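You operate a simulated robot arm through the tools that you are given. There is no shell and no other tool. Be economical: measure what you need, move in short steps, check, and stop when the job is done.

You are at the controls of a simulated robot arm. One attempt, no reset.

JOB
Put the yellow brush on the small steel tray.
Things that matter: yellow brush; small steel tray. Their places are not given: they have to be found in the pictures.

The check looks at the end state, three seconds after you hand in, the way a careful person would. Anything else that was tipped, shoved, dropped, spilled or broken makes it a failure.

ROBOT AND FRAMES
A 6-joint arm with a two-finger parallel gripper, fixed in place. Base frame: the origin is at the foot of the arm, x ahead of it, y to its left, z up; the work surface is at about z = 0. Lengths are in cm, angles in degrees, forces in N, time in s.
With the tool pointing down near the work surface it reaches from about 18 to 46 cm from the base axis. Its first joint turns from -70.0 to 70.0 degrees. Payload 1.9 kg.
The tool frame sits at the grasp point between the pads (the TCP): z along the fingers, y along the line on which they close. The tips reach 2.3 cm beyond it. The gripper opens to 9.4 cm. The fingers are 3.8 cm wide and 1 cm thick; the gripper's body (5.4 by 9.6 cm) begins 3.9 cm behind the TCP.
Orientation is that of the tool frame in the base frame, as a unit quaternion [w, x, y, z]. With the fingers straight down and closing along the base's y, the tool's x points along the base's -x, its y along +y and its z along -z.

CONTROLS
- The arm moves only by the tool nudge_tool. Its arguments are lists of equal length, an entry for each row: "delta_pos": the shift along the tool's x, y, z in units of 250 mm (1.0 is 250 mm), a list of three; "yaw": the turn about the tool's z in units of 45 degrees (1.0 is 45 degrees); "gripper": the gripper command, from -1 (shut) to 1 (fully open), values between in proportion. In form: {"delta_pos": [[dx, dy, dz], ...], "yaw": [yaw, ...], "gripper": [gripper, ...]}. A call has 1 to 10 rows; each row is the pose to reach, as a shift and turn from the pose commanded when the call began, along the tool's axes at that moment. A call with a number of a shift or a turn outside -1 to 1 is refused whole. Rows are played at 5 a second. More than 5 cm and 8.6 degrees between two rows, or a gripper value outside its range, and nothing of the call is played. A pose out of reach is approached as far as the arm can. The call stops where the force on the tool passes 40 N (or 10 N more than at its start, if that is more) or the arm is blocked; 0.2 s more then pass. Each finger travels about 10.8 cm/s and halts on what it meets, pressing with about 27 N; the grip force reading is that of the motor and also rises with nothing between the fingers. The clock runs only during rows and for 0.2 s after the last one: add rows that repeat a pose to give the fingers time. The reply holds the time, the measured pose of the TCP, the force on the tool along the base axes, the opening and the grip force, in the units named above and with some noise.
- Cameras (640 x 400 px; columns grow to the right, rows downward): "scene" is fixed at [7.01, 32.13, 43.26]; the picture's right is [-0.64, -0.76, 0.00], its down [-0.39, 0.33, -0.86] and it looks along [0.66, -0.56, -0.50] (base axes); focal length 261 px, centre (320, 200). "wrist" rides on the gripper at [-3.9, 0, -4.4] in the tool frame; the picture's right is [0.00, -1.00, 0.00], its down [0.97, 0.00, -0.24] and it looks along [0.24, 0.00, 0.97] (tool axes); focal length 218 px, centre (320, 200).
- snapshot(camera): a new picture of that camera. The clock stands still meanwhile.
- pixel_to_xyz(camera, pixels): for up to 12 pixels [column, row] of the newest picture of that camera ("zoom" is the newest enlarged one), the place [x, y, z] in the base frame of the surface seen there, good to about 0.3 cm. The clock stands still meanwhile.
- zoom(camera, box): a new picture of the part [left, top, right, bottom] of that camera's present view, enlarged. The clock stands still meanwhile.
- hand_in(): hands the job in; it is judged then, once.

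Work in short steps. Measure before you move; look again where a grasp or a placing could have gone wrong, and mend it. You have 60 turns and 30 pictures in all, those below and enlarged ones among them. Open the gripper and draw the arm clear of the work before you hand the job in, unless the task says otherwise; then end with one line.

The tools are called after "Call:" as a command line: name --argument value ..., lists and objects as JSON in quotes. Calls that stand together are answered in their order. nudge_tool: Moves the arm, as the interface text tells. Its arguments: {"type":"object","properties":{"delta_pos":{"type":"array","items":{"type":"array","items":{"type":"number"}}},"yaw":{"type":"array","items":{"type":"number"}},"gripper":{"type":"array","items":{"type":"number"}}},"required":["delta_pos","yaw","gripper"]} The other tools are called the same way: snapshot (camera) takes a picture; pixel_to_xyz (camera, pixels) gives the place of the surface under pixels of a picture; zoom (camera, box) takes an enlarged picture of a part of a camera's view; hand_in () hands the job in.

At the start:

```text
t: 0.0
eef_pos: [24.28, 18.03, 31.28]
tcp_rot: [0.0, 0.0, 1.0, 0.0]
contact_force: [-0.4, -0.1, 0.0]
finger_gap: 9.39
grip_force: 0.2
```

scene: 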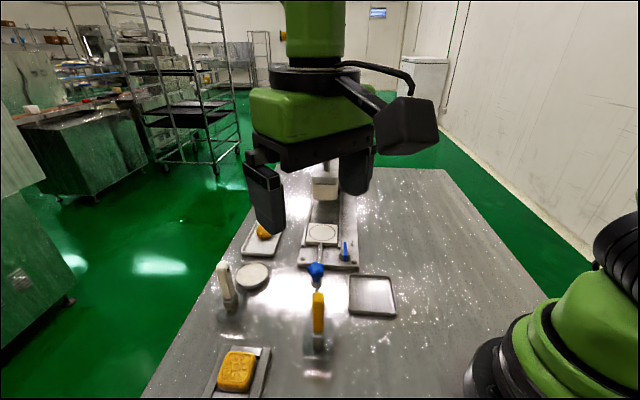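
wrist: 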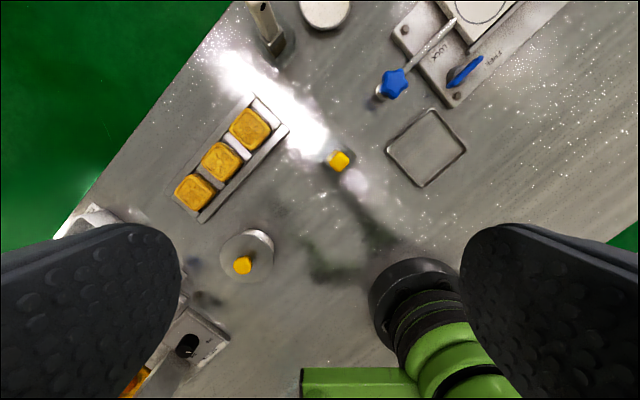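

The yellow upright thing at scene (318,315) is probably the brush, and the tray is at scene (372,295). I'll zoom to make sure.

Call:
zoom --camera "scene" --box '[200, 210, 440, 400]'

Call:
zoom --camera "wrist" --box '[260, 40, 500, 240]'

Call:
pixel_to_xyz --camera "scene" --pixels '[[318, 296], [318, 315], [318, 332], [318, 345], [352, 278], [391, 278], [396, 315], [350, 312], [373, 296], [316, 270], [345, 258], [318, 376]]'

Call:
pixel_to_xyz --camera "wrist" --pixels '[[339, 160], [333, 158], [346, 160], [436, 108], [466, 148], [420, 187], [385, 150], [425, 148], [394, 84], [243, 265]]'

```text
2.11 times, centred on (320, 305) of scene
```

zoom: 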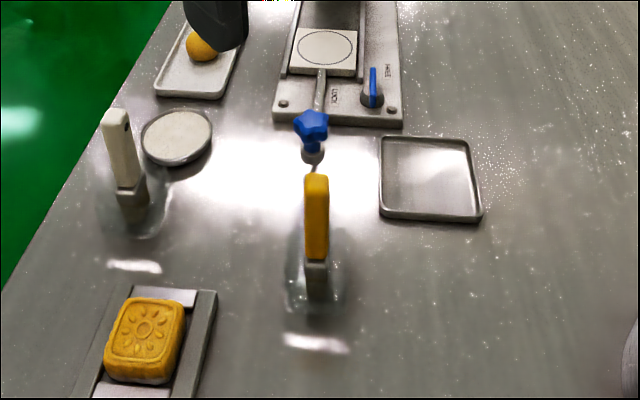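

```text
2.00 times, centred on (380, 140) of wrist
```

zoom: 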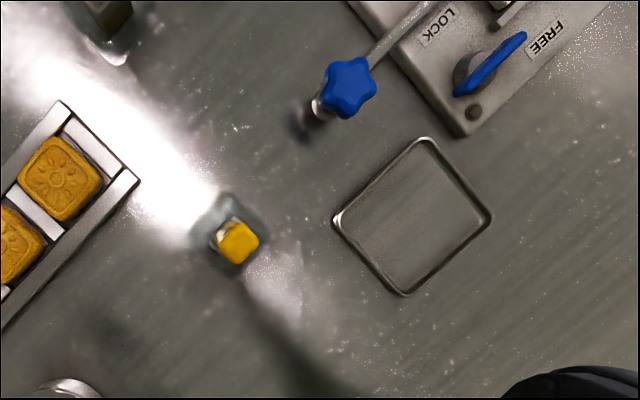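

```text
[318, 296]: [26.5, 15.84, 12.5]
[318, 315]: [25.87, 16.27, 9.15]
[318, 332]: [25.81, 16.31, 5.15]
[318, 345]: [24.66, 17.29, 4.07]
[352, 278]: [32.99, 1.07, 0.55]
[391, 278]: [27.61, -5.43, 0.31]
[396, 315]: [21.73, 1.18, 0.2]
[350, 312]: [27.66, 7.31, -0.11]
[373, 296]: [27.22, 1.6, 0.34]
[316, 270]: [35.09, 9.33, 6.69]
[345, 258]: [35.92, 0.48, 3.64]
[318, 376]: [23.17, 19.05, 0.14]
```

```text
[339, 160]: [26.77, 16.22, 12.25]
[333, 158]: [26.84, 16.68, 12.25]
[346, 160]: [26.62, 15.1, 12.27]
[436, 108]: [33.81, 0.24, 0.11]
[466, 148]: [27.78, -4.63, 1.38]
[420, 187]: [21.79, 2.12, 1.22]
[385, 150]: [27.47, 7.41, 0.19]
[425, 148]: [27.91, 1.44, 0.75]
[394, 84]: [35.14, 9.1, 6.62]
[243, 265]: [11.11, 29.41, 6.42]
```

The yellow handle (top at about z 12.4) stands in what may be a clear holder, around scene (318,345). I'll look at that closely.

Call:
zoom --camera "scene" --box '[280, 280, 360, 390]'

Call:
zoom --camera "wrist" --box '[300, 125, 380, 190]'

```text
3.64 times, centred on (320, 335) of scene
```

zoom: 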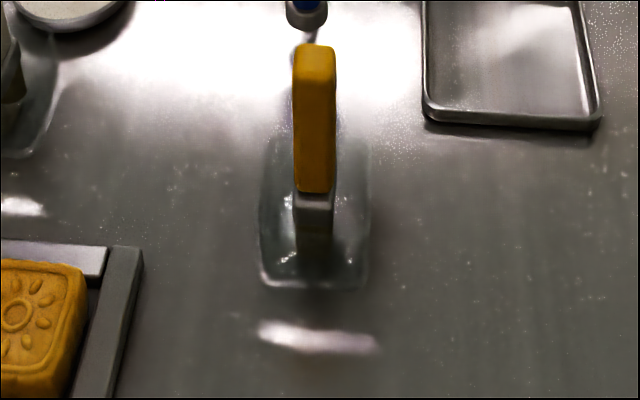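

```text
6.15 times, centred on (340, 158) of wrist
```

zoom: 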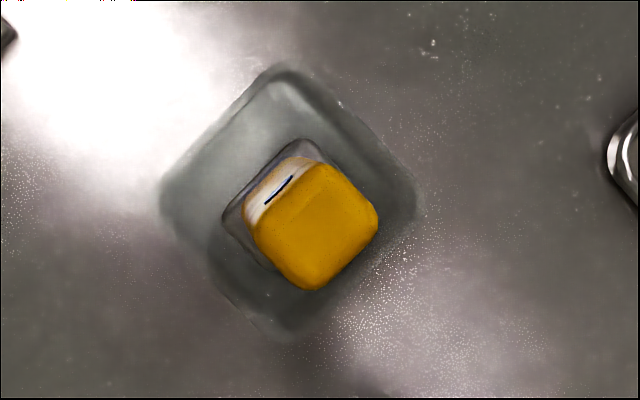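

The wrist zoom shows a clear square holder around the foot of the brush. I'll move over toward the tray and lower the wrist camera for an oblique view of the brush and holder.

Call:
nudge_tool --delta_pos '[[0.0144, -0.112, 0.106], [0.0288, -0.224, 0.212], [0.0432, -0.336, 0.319], [0.0576, -0.448, 0.425], [0.072, -0.56, 0.532], [0.072, -0.56, 0.532]]' --yaw '[0, 0, 0, 0, 0, 0]' --gripper '[1, 1, 1, 1, 1, 1]'

Call:
snapshot --camera "wrist"

Call:
snapshot --camera "scene"

```text
t: 1.4
eef_pos: [22.47, 3.81, 17.91]
tcp_rot: [0.0, 0.0, 1.0, 0.0]
contact_force: [1.0, -0.1, 0.4]
finger_gap: 9.39
grip_force: 0.0
```

```text
23 pictures are left
```

wrist: 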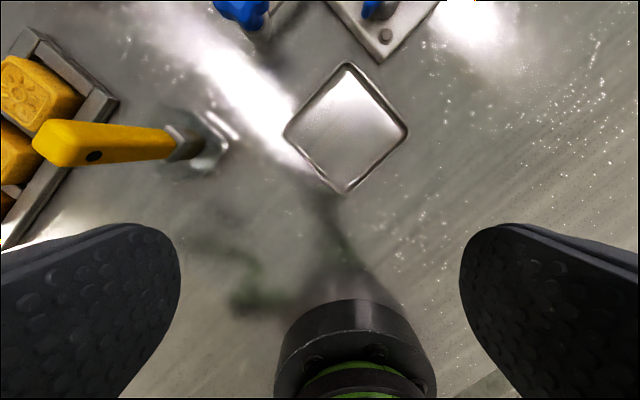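

```text
22 pictures are left
```

scene: 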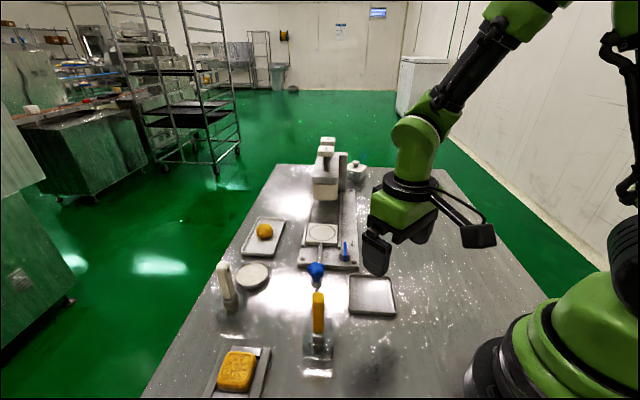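

Now a clear side view: the brush stands at wrist (60–230, 110–180). I'll zoom in on it.

Call:
zoom --camera "wrist" --box '[20, 80, 260, 220]'

Call:
pixel_to_xyz --camera "wrist" --pixels '[[345, 65], [406, 130], [345, 192], [285, 132], [345, 130], [50, 150], [100, 145], [150, 143], [172, 143], [190, 143], [212, 145], [225, 150]]'

```text
2.67 times, centred on (140, 150) of wrist
```

zoom: 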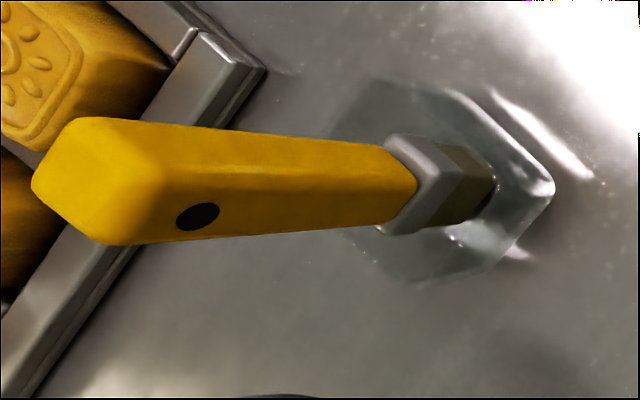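

```text
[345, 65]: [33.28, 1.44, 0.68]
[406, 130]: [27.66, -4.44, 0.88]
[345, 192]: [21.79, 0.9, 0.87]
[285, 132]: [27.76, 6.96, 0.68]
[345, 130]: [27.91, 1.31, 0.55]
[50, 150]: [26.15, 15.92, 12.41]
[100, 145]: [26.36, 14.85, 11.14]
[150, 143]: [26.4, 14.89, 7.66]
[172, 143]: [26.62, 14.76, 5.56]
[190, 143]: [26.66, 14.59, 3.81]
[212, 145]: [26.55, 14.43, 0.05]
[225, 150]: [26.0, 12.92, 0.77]
```

The foot is inside a clear square cup around zoom (330–555, 75–285). I'll probe the cup's depth points and the brush outline.

Call:
pixel_to_xyz --camera "zoom" --pixels '[[548, 185], [500, 110], [450, 95], [380, 80], [345, 125], [355, 240], [420, 278], [490, 265], [465, 235], [465, 180], [410, 170], [430, 200]]'

Call:
pixel_to_xyz --camera "zoom" --pixels '[[40, 185], [80, 125], [155, 180], [110, 240], [250, 190], [380, 150], [380, 218], [300, 140], [300, 228], [198, 215], [300, 165], [485, 180]]'

Call:
zoom --camera "scene" --box '[295, 285, 345, 375]'

```text
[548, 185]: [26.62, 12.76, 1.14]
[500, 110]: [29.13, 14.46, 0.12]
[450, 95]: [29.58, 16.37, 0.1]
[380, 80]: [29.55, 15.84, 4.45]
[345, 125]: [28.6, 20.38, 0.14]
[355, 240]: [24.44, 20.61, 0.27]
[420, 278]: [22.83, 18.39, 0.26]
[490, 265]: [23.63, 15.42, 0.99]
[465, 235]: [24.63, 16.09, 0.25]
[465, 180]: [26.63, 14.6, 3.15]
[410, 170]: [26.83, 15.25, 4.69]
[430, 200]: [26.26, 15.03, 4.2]
```

```text
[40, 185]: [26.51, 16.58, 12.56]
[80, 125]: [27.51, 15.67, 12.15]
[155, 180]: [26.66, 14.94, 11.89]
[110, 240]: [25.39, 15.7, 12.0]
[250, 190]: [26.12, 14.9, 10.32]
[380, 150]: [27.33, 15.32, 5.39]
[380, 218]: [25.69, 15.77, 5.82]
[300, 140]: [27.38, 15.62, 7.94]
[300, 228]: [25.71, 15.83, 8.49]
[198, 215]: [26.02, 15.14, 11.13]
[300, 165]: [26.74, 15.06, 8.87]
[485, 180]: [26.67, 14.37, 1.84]
```

```text
4.44 times, centred on (320, 330) of scene
```

zoom: 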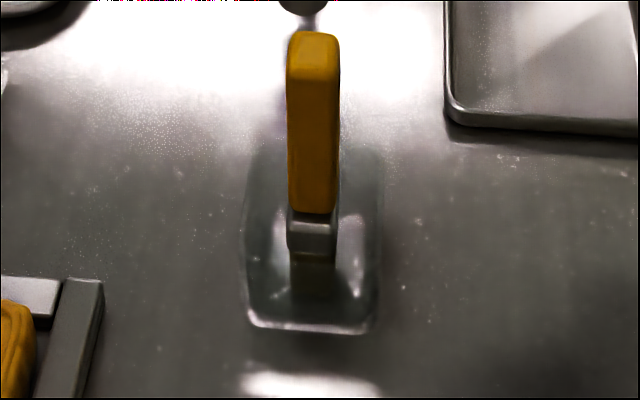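

The brush is vertical, about 1.6 cm square, with its centre at (26.5, 15.75) and faces at 45° to the base axes. The cup rim is near z 4.5 and the tray centre is (27.7, 1.2). I'll go above the brush with yaw +45°.

Call:
nudge_tool --delta_pos '[[-0.027, 0.08, -0.04], [-0.054, 0.16, -0.084], [-0.081, 0.239, -0.084], [-0.108, 0.319, -0.084], [-0.134, 0.398, -0.084], [-0.161, 0.478, -0.084], [-0.161, 0.478, -0.084]]' --yaw '[0.167, 0.333, 0.5, 0.667, 0.833, 1.0, 1.0]' --gripper '[1, 1, 1, 1, 1, 1, 1]'

Call:
snapshot --camera "wrist"

```text
t: 3.0
eef_pos: [26.55, 16.0, 19.9]
tcp_rot: [0.0, 0.383, 0.924, 0.0]
contact_force: [-0.7, 0.5, 0.3]
finger_gap: 9.41
grip_force: 0.0
```

```text
19 pictures are left
```

wrist: 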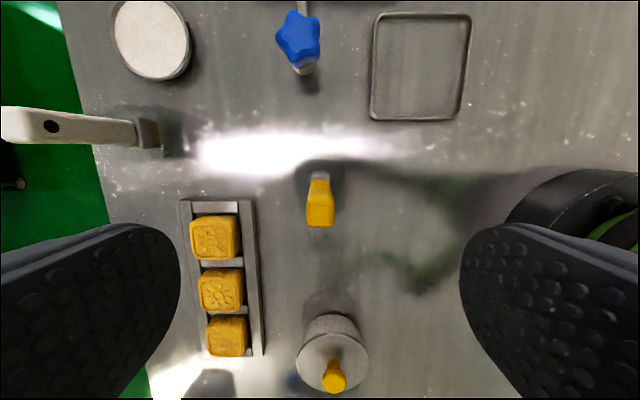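

The faces line up with the fingers and the brush sits at column 320. I'll check the top-face points before going down.

Call:
pixel_to_xyz --camera "wrist" --pixels '[[320, 185], [308, 207], [332, 207], [320, 215], [308, 224], [332, 224], [320, 195]]'

Call:
zoom --camera "wrist" --box '[280, 150, 360, 240]'

```text
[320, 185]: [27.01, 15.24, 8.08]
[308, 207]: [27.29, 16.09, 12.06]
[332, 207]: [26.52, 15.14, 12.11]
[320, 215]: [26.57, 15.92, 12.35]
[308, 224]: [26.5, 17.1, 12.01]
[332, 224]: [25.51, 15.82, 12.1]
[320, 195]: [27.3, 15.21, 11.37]
```

```text
4.44 times, centred on (320, 195) of wrist
```

zoom: 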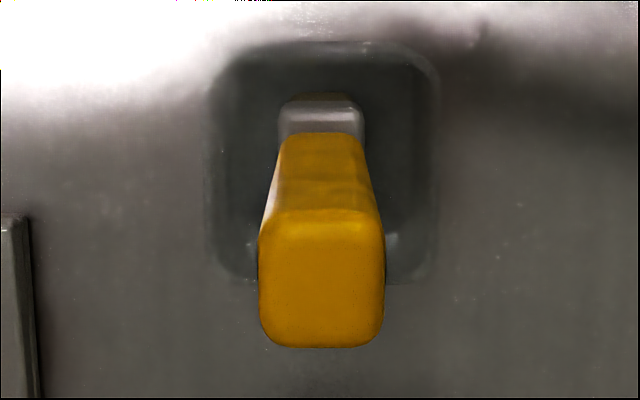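

The brush top centre is about (26.5, 16.0), directly under the TCP. I'll descend to z about 9.6, which keeps the tips at 7.3, above the cup rim.

Call:
nudge_tool --delta_pos '[[0, 0, 0.1], [0, 0, 0.2], [0, 0, 0.3], [0, 0, 0.36], [0, 0, 0.412], [0, 0, 0.412]]' --yaw '[0, 0, 0, 0, 0, 0]' --gripper '[1, 1, 1, 1, 1, 1]'

Call:
nudge_tool --delta_pos '[[0, 0, 0], [0, 0, 0], [0, 0, 0], [0, 0, 0], [0, 0, 0], [0, 0, 0], [0, 0, 0], [0, 0, 0], [0, 0, 0]]' --yaw '[0, 0, 0, 0, 0, 0, 0, 0, 0]' --gripper '[0.6, 0.2, -0.2, -0.45, -0.55, -0.62, -0.7, -0.8, -0.8]'

```text
t: 4.4
eef_pos: [26.61, 15.97, 9.66]
tcp_rot: [0.001, 0.382, 0.924, 0.0]
contact_force: [-0.1, 0.1, 0.2]
finger_gap: 9.39
grip_force: 0.0
```

```text
t: 6.4
eef_pos: [26.53, 15.88, 9.75]
tcp_rot: [0.0, 0.383, 0.924, 0.0]
contact_force: [-0.3, 0.2, 0.5]
finger_gap: 2.02
grip_force: 26.8
```

The fingers hold at 2.02 cm with 26.8 N. I'll keep the grip shut and lift straight up by 8 cm in small rows.

Call:
nudge_tool --delta_pos '[[0, 0, 0], [0, 0, -0.03], [0, 0, -0.07], [0, 0, -0.12], [0, 0, -0.17], [0, 0, -0.22], [0, 0, -0.27], [0, 0, -0.32], [0, 0, -0.32]]' --yaw '[0, 0, 0, 0, 0, 0, 0, 0, 0]' --gripper '[-1, -1, -1, -1, -1, -1, -1, -1, -1]'

Call:
snapshot --camera "scene"

Call:
snapshot --camera "wrist"

```text
t: 8.4
eef_pos: [26.53, 16.05, 17.59]
tcp_rot: [0.0, 0.382, 0.924, 0.0]
contact_force: [-0.6, 0.0, -1.6]
finger_gap: 2.06
grip_force: 27.5
```

```text
17 pictures are left
```

scene: 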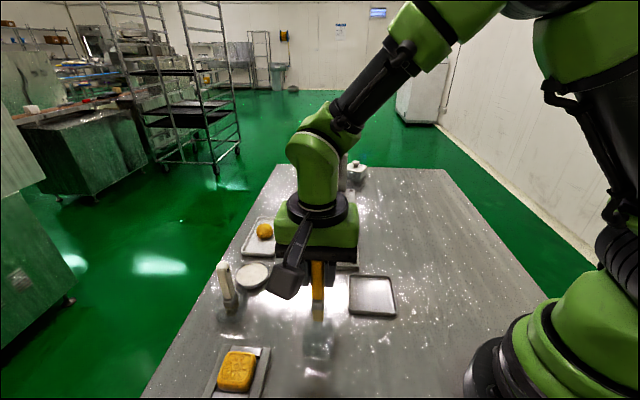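

```text
16 pictures are left
```

wrist: 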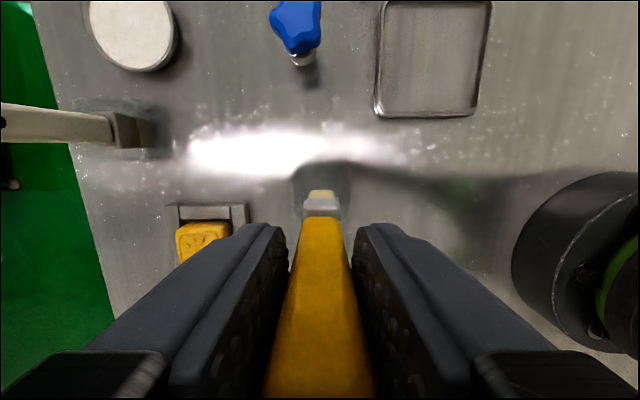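

The brush came up. I'll zoom to confirm the cup stayed put and to see the brush's lower end.

Call:
zoom --camera "scene" --box '[270, 240, 370, 370]'

Call:
zoom --camera "wrist" --box '[270, 150, 370, 240]'

Call:
pixel_to_xyz --camera "wrist" --pixels '[[321, 192], [321, 199], [321, 212], [321, 230]]'

```text
3.08 times, centred on (320, 305) of scene
```

zoom: 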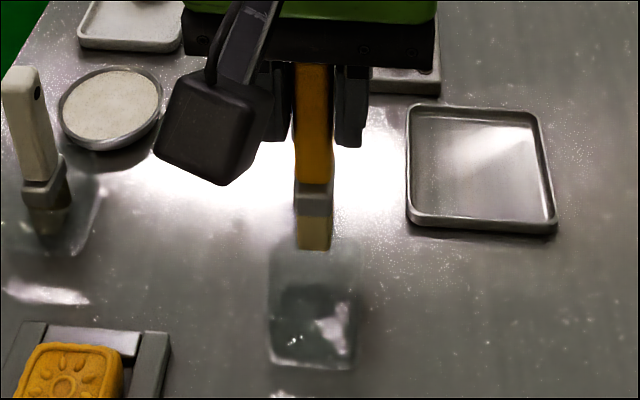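

```text
4.44 times, centred on (320, 195) of wrist
```

zoom: 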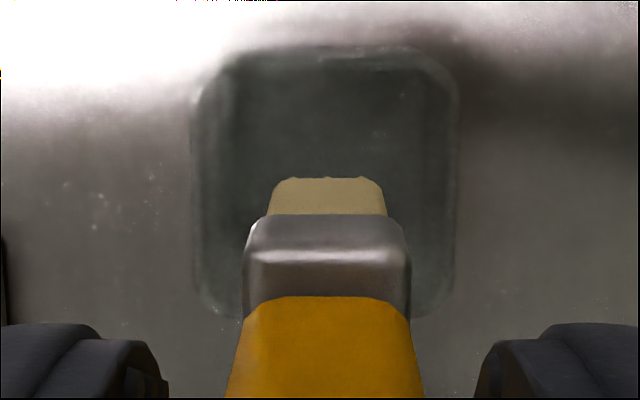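

```text
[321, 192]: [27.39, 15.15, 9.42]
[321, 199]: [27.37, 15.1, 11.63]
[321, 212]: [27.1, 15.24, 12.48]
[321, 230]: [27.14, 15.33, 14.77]
```

The cup is still in place and empty, and the brush has a flat end at about z 8.3. I'll carry it level to above the tray centre (27.7, 1.2).

Call:
nudge_tool --delta_pos '[[-0.03, -0.0256, 0], [-0.09, -0.0768, 0], [-0.17, -0.1451, 0], [-0.25, -0.2134, 0], [-0.33, -0.2816, 0], [-0.4, -0.3414, 0], [-0.44, -0.3755, 0], [-0.4517, -0.3855, 0], [-0.4517, -0.3855, 0]]' --yaw '[0, 0, 0, 0, 0, 0, 0, 0, 0]' --gripper '[-1, -1, -1, -1, -1, -1, -1, -1, -1]'

Call:
snapshot --camera "wrist"

Call:
zoom --camera "scene" --box '[280, 200, 440, 340]'

```text
t: 10.4
eef_pos: [27.68, 1.17, 17.45]
tcp_rot: [0.001, 0.382, 0.924, 0.0]
contact_force: [-0.4, -0.6, 0.9]
finger_gap: 2.01
grip_force: 26.9
```

```text
13 pictures are left
```

wrist: 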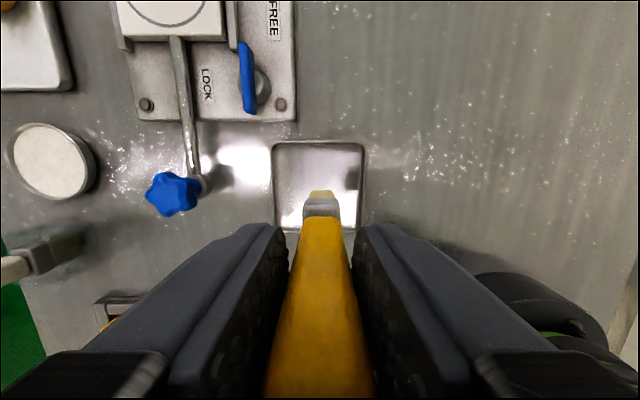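

```text
2.86 times, centred on (360, 270) of scene
```

zoom: 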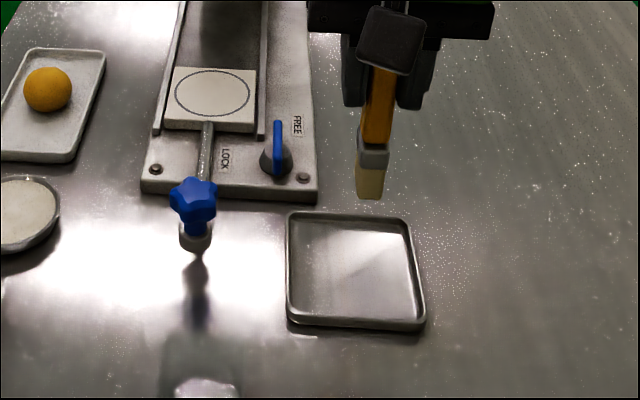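

The brush is over the tray centre. I'll lower it to about z 10.6 first, leaving the foot around 1 cm above the tray floor.

Call:
nudge_tool --delta_pos '[[0, 0, 0.05], [0, 0, 0.11], [0, 0, 0.17], [0, 0, 0.22], [0, 0, 0.26], [0, 0, 0.275], [0, 0, 0.275]]' --yaw '[0, 0, 0, 0, 0, 0, 0]' --gripper '[-1, -1, -1, -1, -1, -1, -1]'

Call:
zoom --camera "scene" --box '[330, 240, 420, 330]'

```text
t: 12.0
eef_pos: [27.57, 1.24, 10.71]
tcp_rot: [0.0, 0.383, 0.924, 0.0]
contact_force: [0.8, -0.3, -0.3]
finger_gap: 2.05
grip_force: 27.0
```

```text
4.44 times, centred on (375, 285) of scene
```

zoom: 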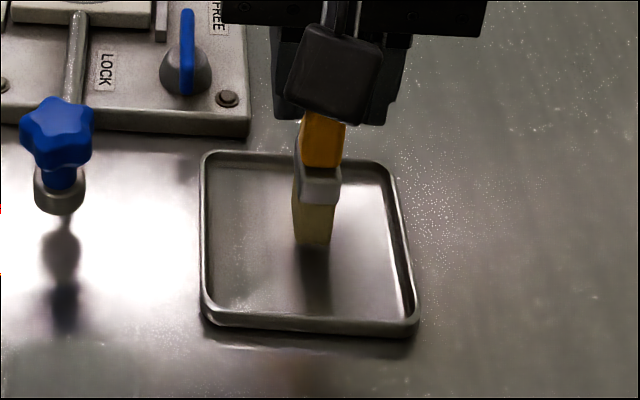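

The foot hangs over the middle of the tray with a little gap. I'll lower it in 1 mm rows and watch the force.

Call:
nudge_tool --delta_pos '[[0, 0, 0.006], [0, 0, 0.012], [0, 0, 0.018], [0, 0, 0.022], [0, 0, 0.022]]' --yaw '[0, 0, 0, 0, 0]' --gripper '[-1, -1, -1, -1, -1]'

Call:
nudge_tool --delta_pos '[[0, 0, 0.004], [0, 0, 0.008], [0, 0, 0.008]]' --yaw '[0, 0, 0]' --gripper '[-1, -1, -1]'

```text
t: 13.2
eef_pos: [27.75, 1.1, 10.19]
tcp_rot: [0.0, 0.383, 0.924, -0.001]
contact_force: [1.2, 0.6, 0.1]
finger_gap: 2.06
grip_force: 27.3
```

```text
t: 14.0
eef_pos: [27.62, 1.23, 9.98]
tcp_rot: [-0.001, 0.383, 0.924, 0.001]
contact_force: [-0.1, -0.2, -0.5]
finger_gap: 2.06
grip_force: 26.6
```

No contact yet, so I'll carry on lowering in 2 mm steps.

Call:
nudge_tool --delta_pos '[[0, 0, 0.004], [0, 0, 0.008], [0, 0, 0.008]]' --yaw '[0, 0, 0]' --gripper '[-1, -1, -1]'

Call:
zoom --camera "scene" --box '[340, 260, 410, 320]'

```text
t: 14.8
eef_pos: [27.72, 1.15, 9.78]
tcp_rot: [0.0, 0.383, 0.924, 0.0]
contact_force: [1.1, 0.1, 0.4]
finger_gap: 2.04
grip_force: 26.7
```

```text
6.67 times, centred on (375, 290) of scene
```

zoom: 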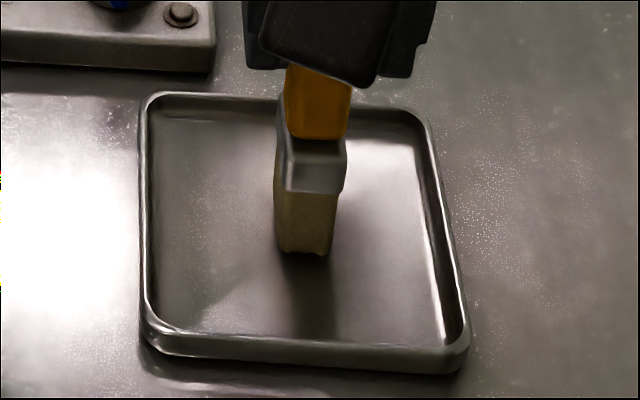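

The foot is very close to the tray floor, so I'll continue in 1 mm steps.

Call:
nudge_tool --delta_pos '[[0, 0, 0.004], [0, 0, 0.004]]' --yaw '[0, 0]' --gripper '[-1, -1]'

Call:
nudge_tool --delta_pos '[[0, 0, 0.004], [0, 0, 0.004]]' --yaw '[0, 0]' --gripper '[-1, -1]'

```text
t: 15.4
eef_pos: [27.69, 1.1, 9.7]
tcp_rot: [0.0, 0.383, 0.924, 0.0]
contact_force: [0.5, 0.4, -0.8]
finger_gap: 2.03
grip_force: 27.5
```

```text
t: 16.0
eef_pos: [27.77, 1.17, 9.6]
tcp_rot: [0.002, 0.382, 0.924, 0.0]
contact_force: [-2.7, 0.6, 18.7]
finger_gap: 2.03
grip_force: 27.1
```

Contact: 18.7 N upward. I'll back off half a millimetre, then open slowly and slightly so the fingers still guard the brush.

Call:
nudge_tool --delta_pos '[[0, 0, -0.002], [0, 0, -0.002], [0, 0, -0.002]]' --yaw '[0, 0, 0]' --gripper '[-1, -1, -1]'

Call:
nudge_tool --delta_pos '[[0, 0, 0], [0, 0, 0], [0, 0, 0], [0, 0, 0], [0, 0, 0], [0, 0, 0]]' --yaw '[0, 0, 0, 0, 0, 0]' --gripper '[-0.56, -0.55, -0.53, -0.5, -0.47, -0.47]'

Call:
snapshot --camera "wrist"

Call:
zoom --camera "scene" --box '[340, 240, 410, 320]'

```text
t: 16.8
eef_pos: [27.58, 1.13, 9.76]
tcp_rot: [-0.002, 0.383, 0.924, 0.0]
contact_force: [-0.2, -0.6, -1.0]
finger_gap: 2.05
grip_force: 27.0
```

```text
t: 18.2
eef_pos: [27.57, 1.08, 9.8]
tcp_rot: [-0.001, 0.383, 0.924, 0.0]
contact_force: [0.0, 0.4, -0.5]
finger_gap: 2.49
grip_force: 0.0
```

```text
9 pictures are left
```

wrist: 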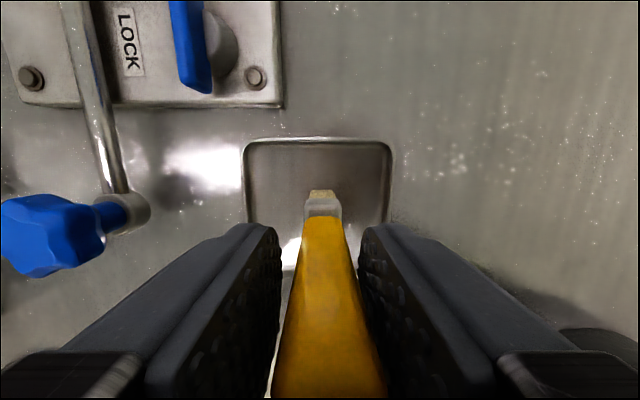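

```text
5.00 times, centred on (375, 280) of scene
```

zoom: 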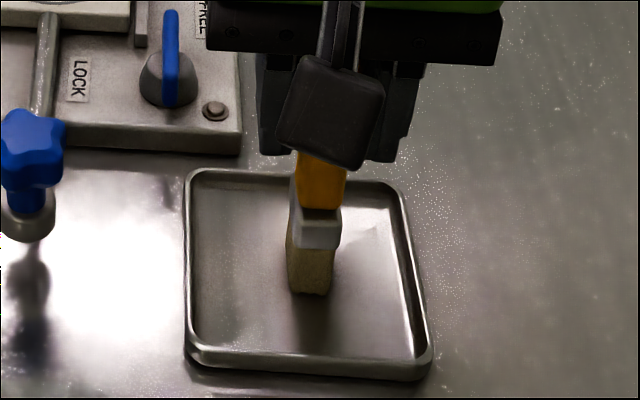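

It's free of the pads with gaps on both sides, but the top may lean slightly toward the right pad. I'll let a second pass and look again before opening further.

Call:
nudge_tool --delta_pos '[[0, 0, 0], [0, 0, 0], [0, 0, 0], [0, 0, 0], [0, 0, 0], [0, 0, 0]]' --yaw '[0, 0, 0, 0, 0, 0]' --gripper '[-0.46, -0.45, -0.44, -0.43, -0.42, -0.42]'

Call:
snapshot --camera "wrist"

```text
t: 19.6
eef_pos: [27.48, 1.11, 9.74]
tcp_rot: [0.001, 0.383, 0.924, 0.0]
contact_force: [0.0, 0.2, 0.3]
finger_gap: 2.74
grip_force: 0.0
```

```text
7 pictures are left
```

wrist: 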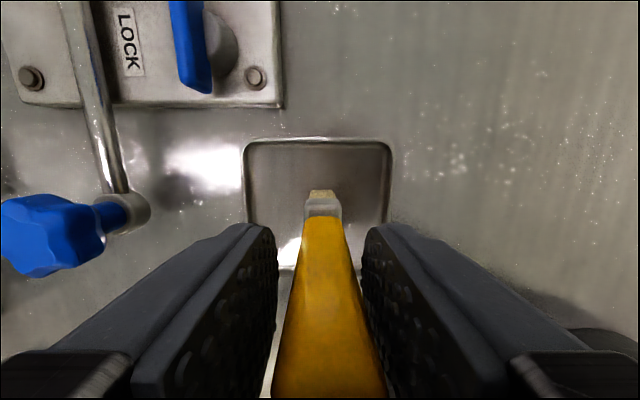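

Between gaps of 2.49 and 2.74 the brush edges stayed put (272–387 at the bottom of the picture), so it stands on its own. I'll open wider slowly.

Call:
nudge_tool --delta_pos '[[0, 0, 0], [0, 0, 0], [0, 0, 0], [0, 0, 0], [0, 0, 0], [0, 0, 0]]' --yaw '[0, 0, 0, 0, 0, 0]' --gripper '[-0.38, -0.33, -0.28, -0.2, -0.2, -0.2]'

Call:
snapshot --camera "wrist"

```text
t: 21.0
eef_pos: [27.65, 1.05, 9.74]
tcp_rot: [-0.001, 0.383, 0.924, 0.0]
contact_force: [0.4, -0.3, 0.2]
finger_gap: 3.76
grip_force: 0.1
```

```text
6 pictures are left
```

wrist: 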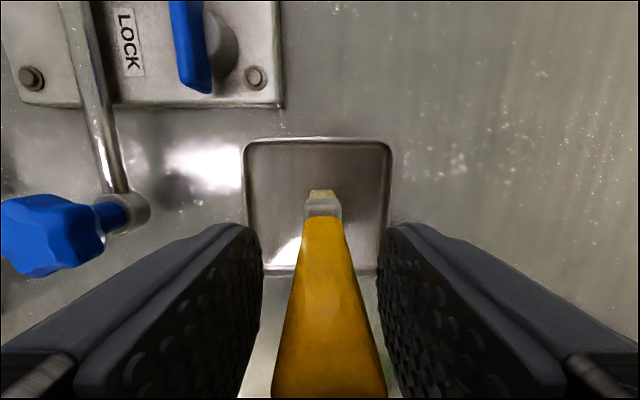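

The brush is standing free. I'll open fully and go straight up, clear of its top, then away.

Call:
nudge_tool --delta_pos '[[0, 0, 0], [0, 0, 0], [0, 0, 0], [0, 0, 0], [0, 0, -0.04], [0, 0, -0.1], [0, 0, -0.2], [0, 0, -0.3], [0, 0, -0.4], [0, 0, -0.5]]' --yaw '[0, 0, 0, 0, 0, 0, 0, 0, 0, 0]' --gripper '[0.1, 0.4, 0.6, 0.7, 0.7, 0.7, 0.7, 0.7, 0.7, 0.7]'

Call:
zoom --camera "scene" --box '[280, 220, 440, 360]'

Call:
pixel_to_xyz --camera "zoom" --pixels '[[320, 200]]'

```text
t: 23.2
eef_pos: [27.64, 1.19, 22.1]
tcp_rot: [0.0, 0.383, 0.924, 0.0]
contact_force: [-0.2, -0.7, 0.1]
finger_gap: 7.99
grip_force: 0.2
```

```text
2.86 times, centred on (360, 290) of scene
```

zoom: 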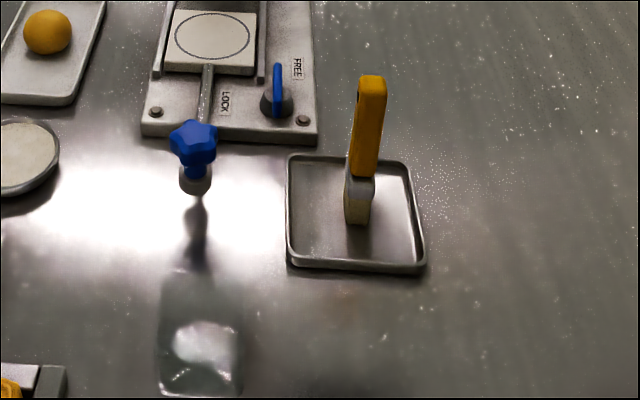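

```text
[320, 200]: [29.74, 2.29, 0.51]
```

The brush stands in the middle of the tray and the cup hasn't moved. I'll draw the arm a little higher, let two seconds pass and check that everything is steady.

Call:
nudge_tool --delta_pos '[[0, 0, -0.08], [0, 0, -0.16], [0, 0, -0.24], [0, 0, -0.24], [0, 0, -0.24], [0, 0, -0.24], [0, 0, -0.24], [0, 0, -0.24], [0, 0, -0.24], [0, 0, -0.24]]' --yaw '[0, 0, 0, 0, 0, 0, 0, 0, 0, 0]' --gripper '[1, 1, 1, 1, 1, 1, 1, 1, 1, 1]'

Call:
snapshot --camera "scene"

Call:
snapshot --camera "wrist"

```text
t: 25.4
eef_pos: [27.5, 1.25, 28.23]
tcp_rot: [0.0, 0.382, 0.924, 0.0]
contact_force: [-0.6, 0.0, -0.6]
finger_gap: 9.42
grip_force: 0.0
```

```text
4 pictures are left
```

scene: 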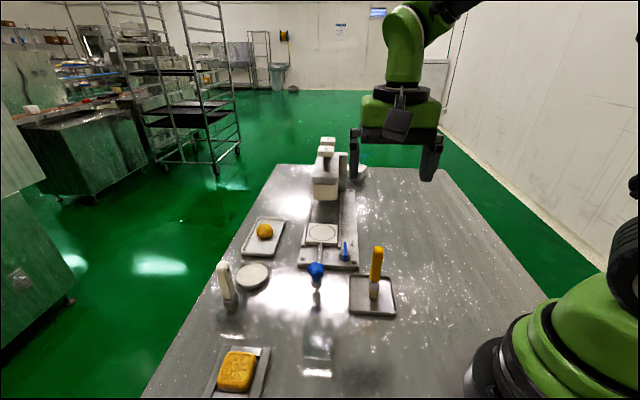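

```text
3 pictures are left
```

wrist: 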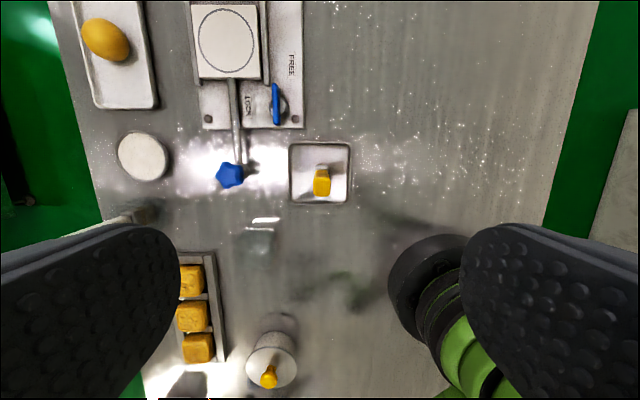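

The brush is steady on the tray at scene (376,275), the rest of the scene looks unchanged, and the arm is clear with the gripper open. I'm handing in.

Call:
hand_in

```text
The job is handed in.
```

The yellow brush is standing upright near the middle of the small steel tray; it was steady at the last check, and nothing else was moved.
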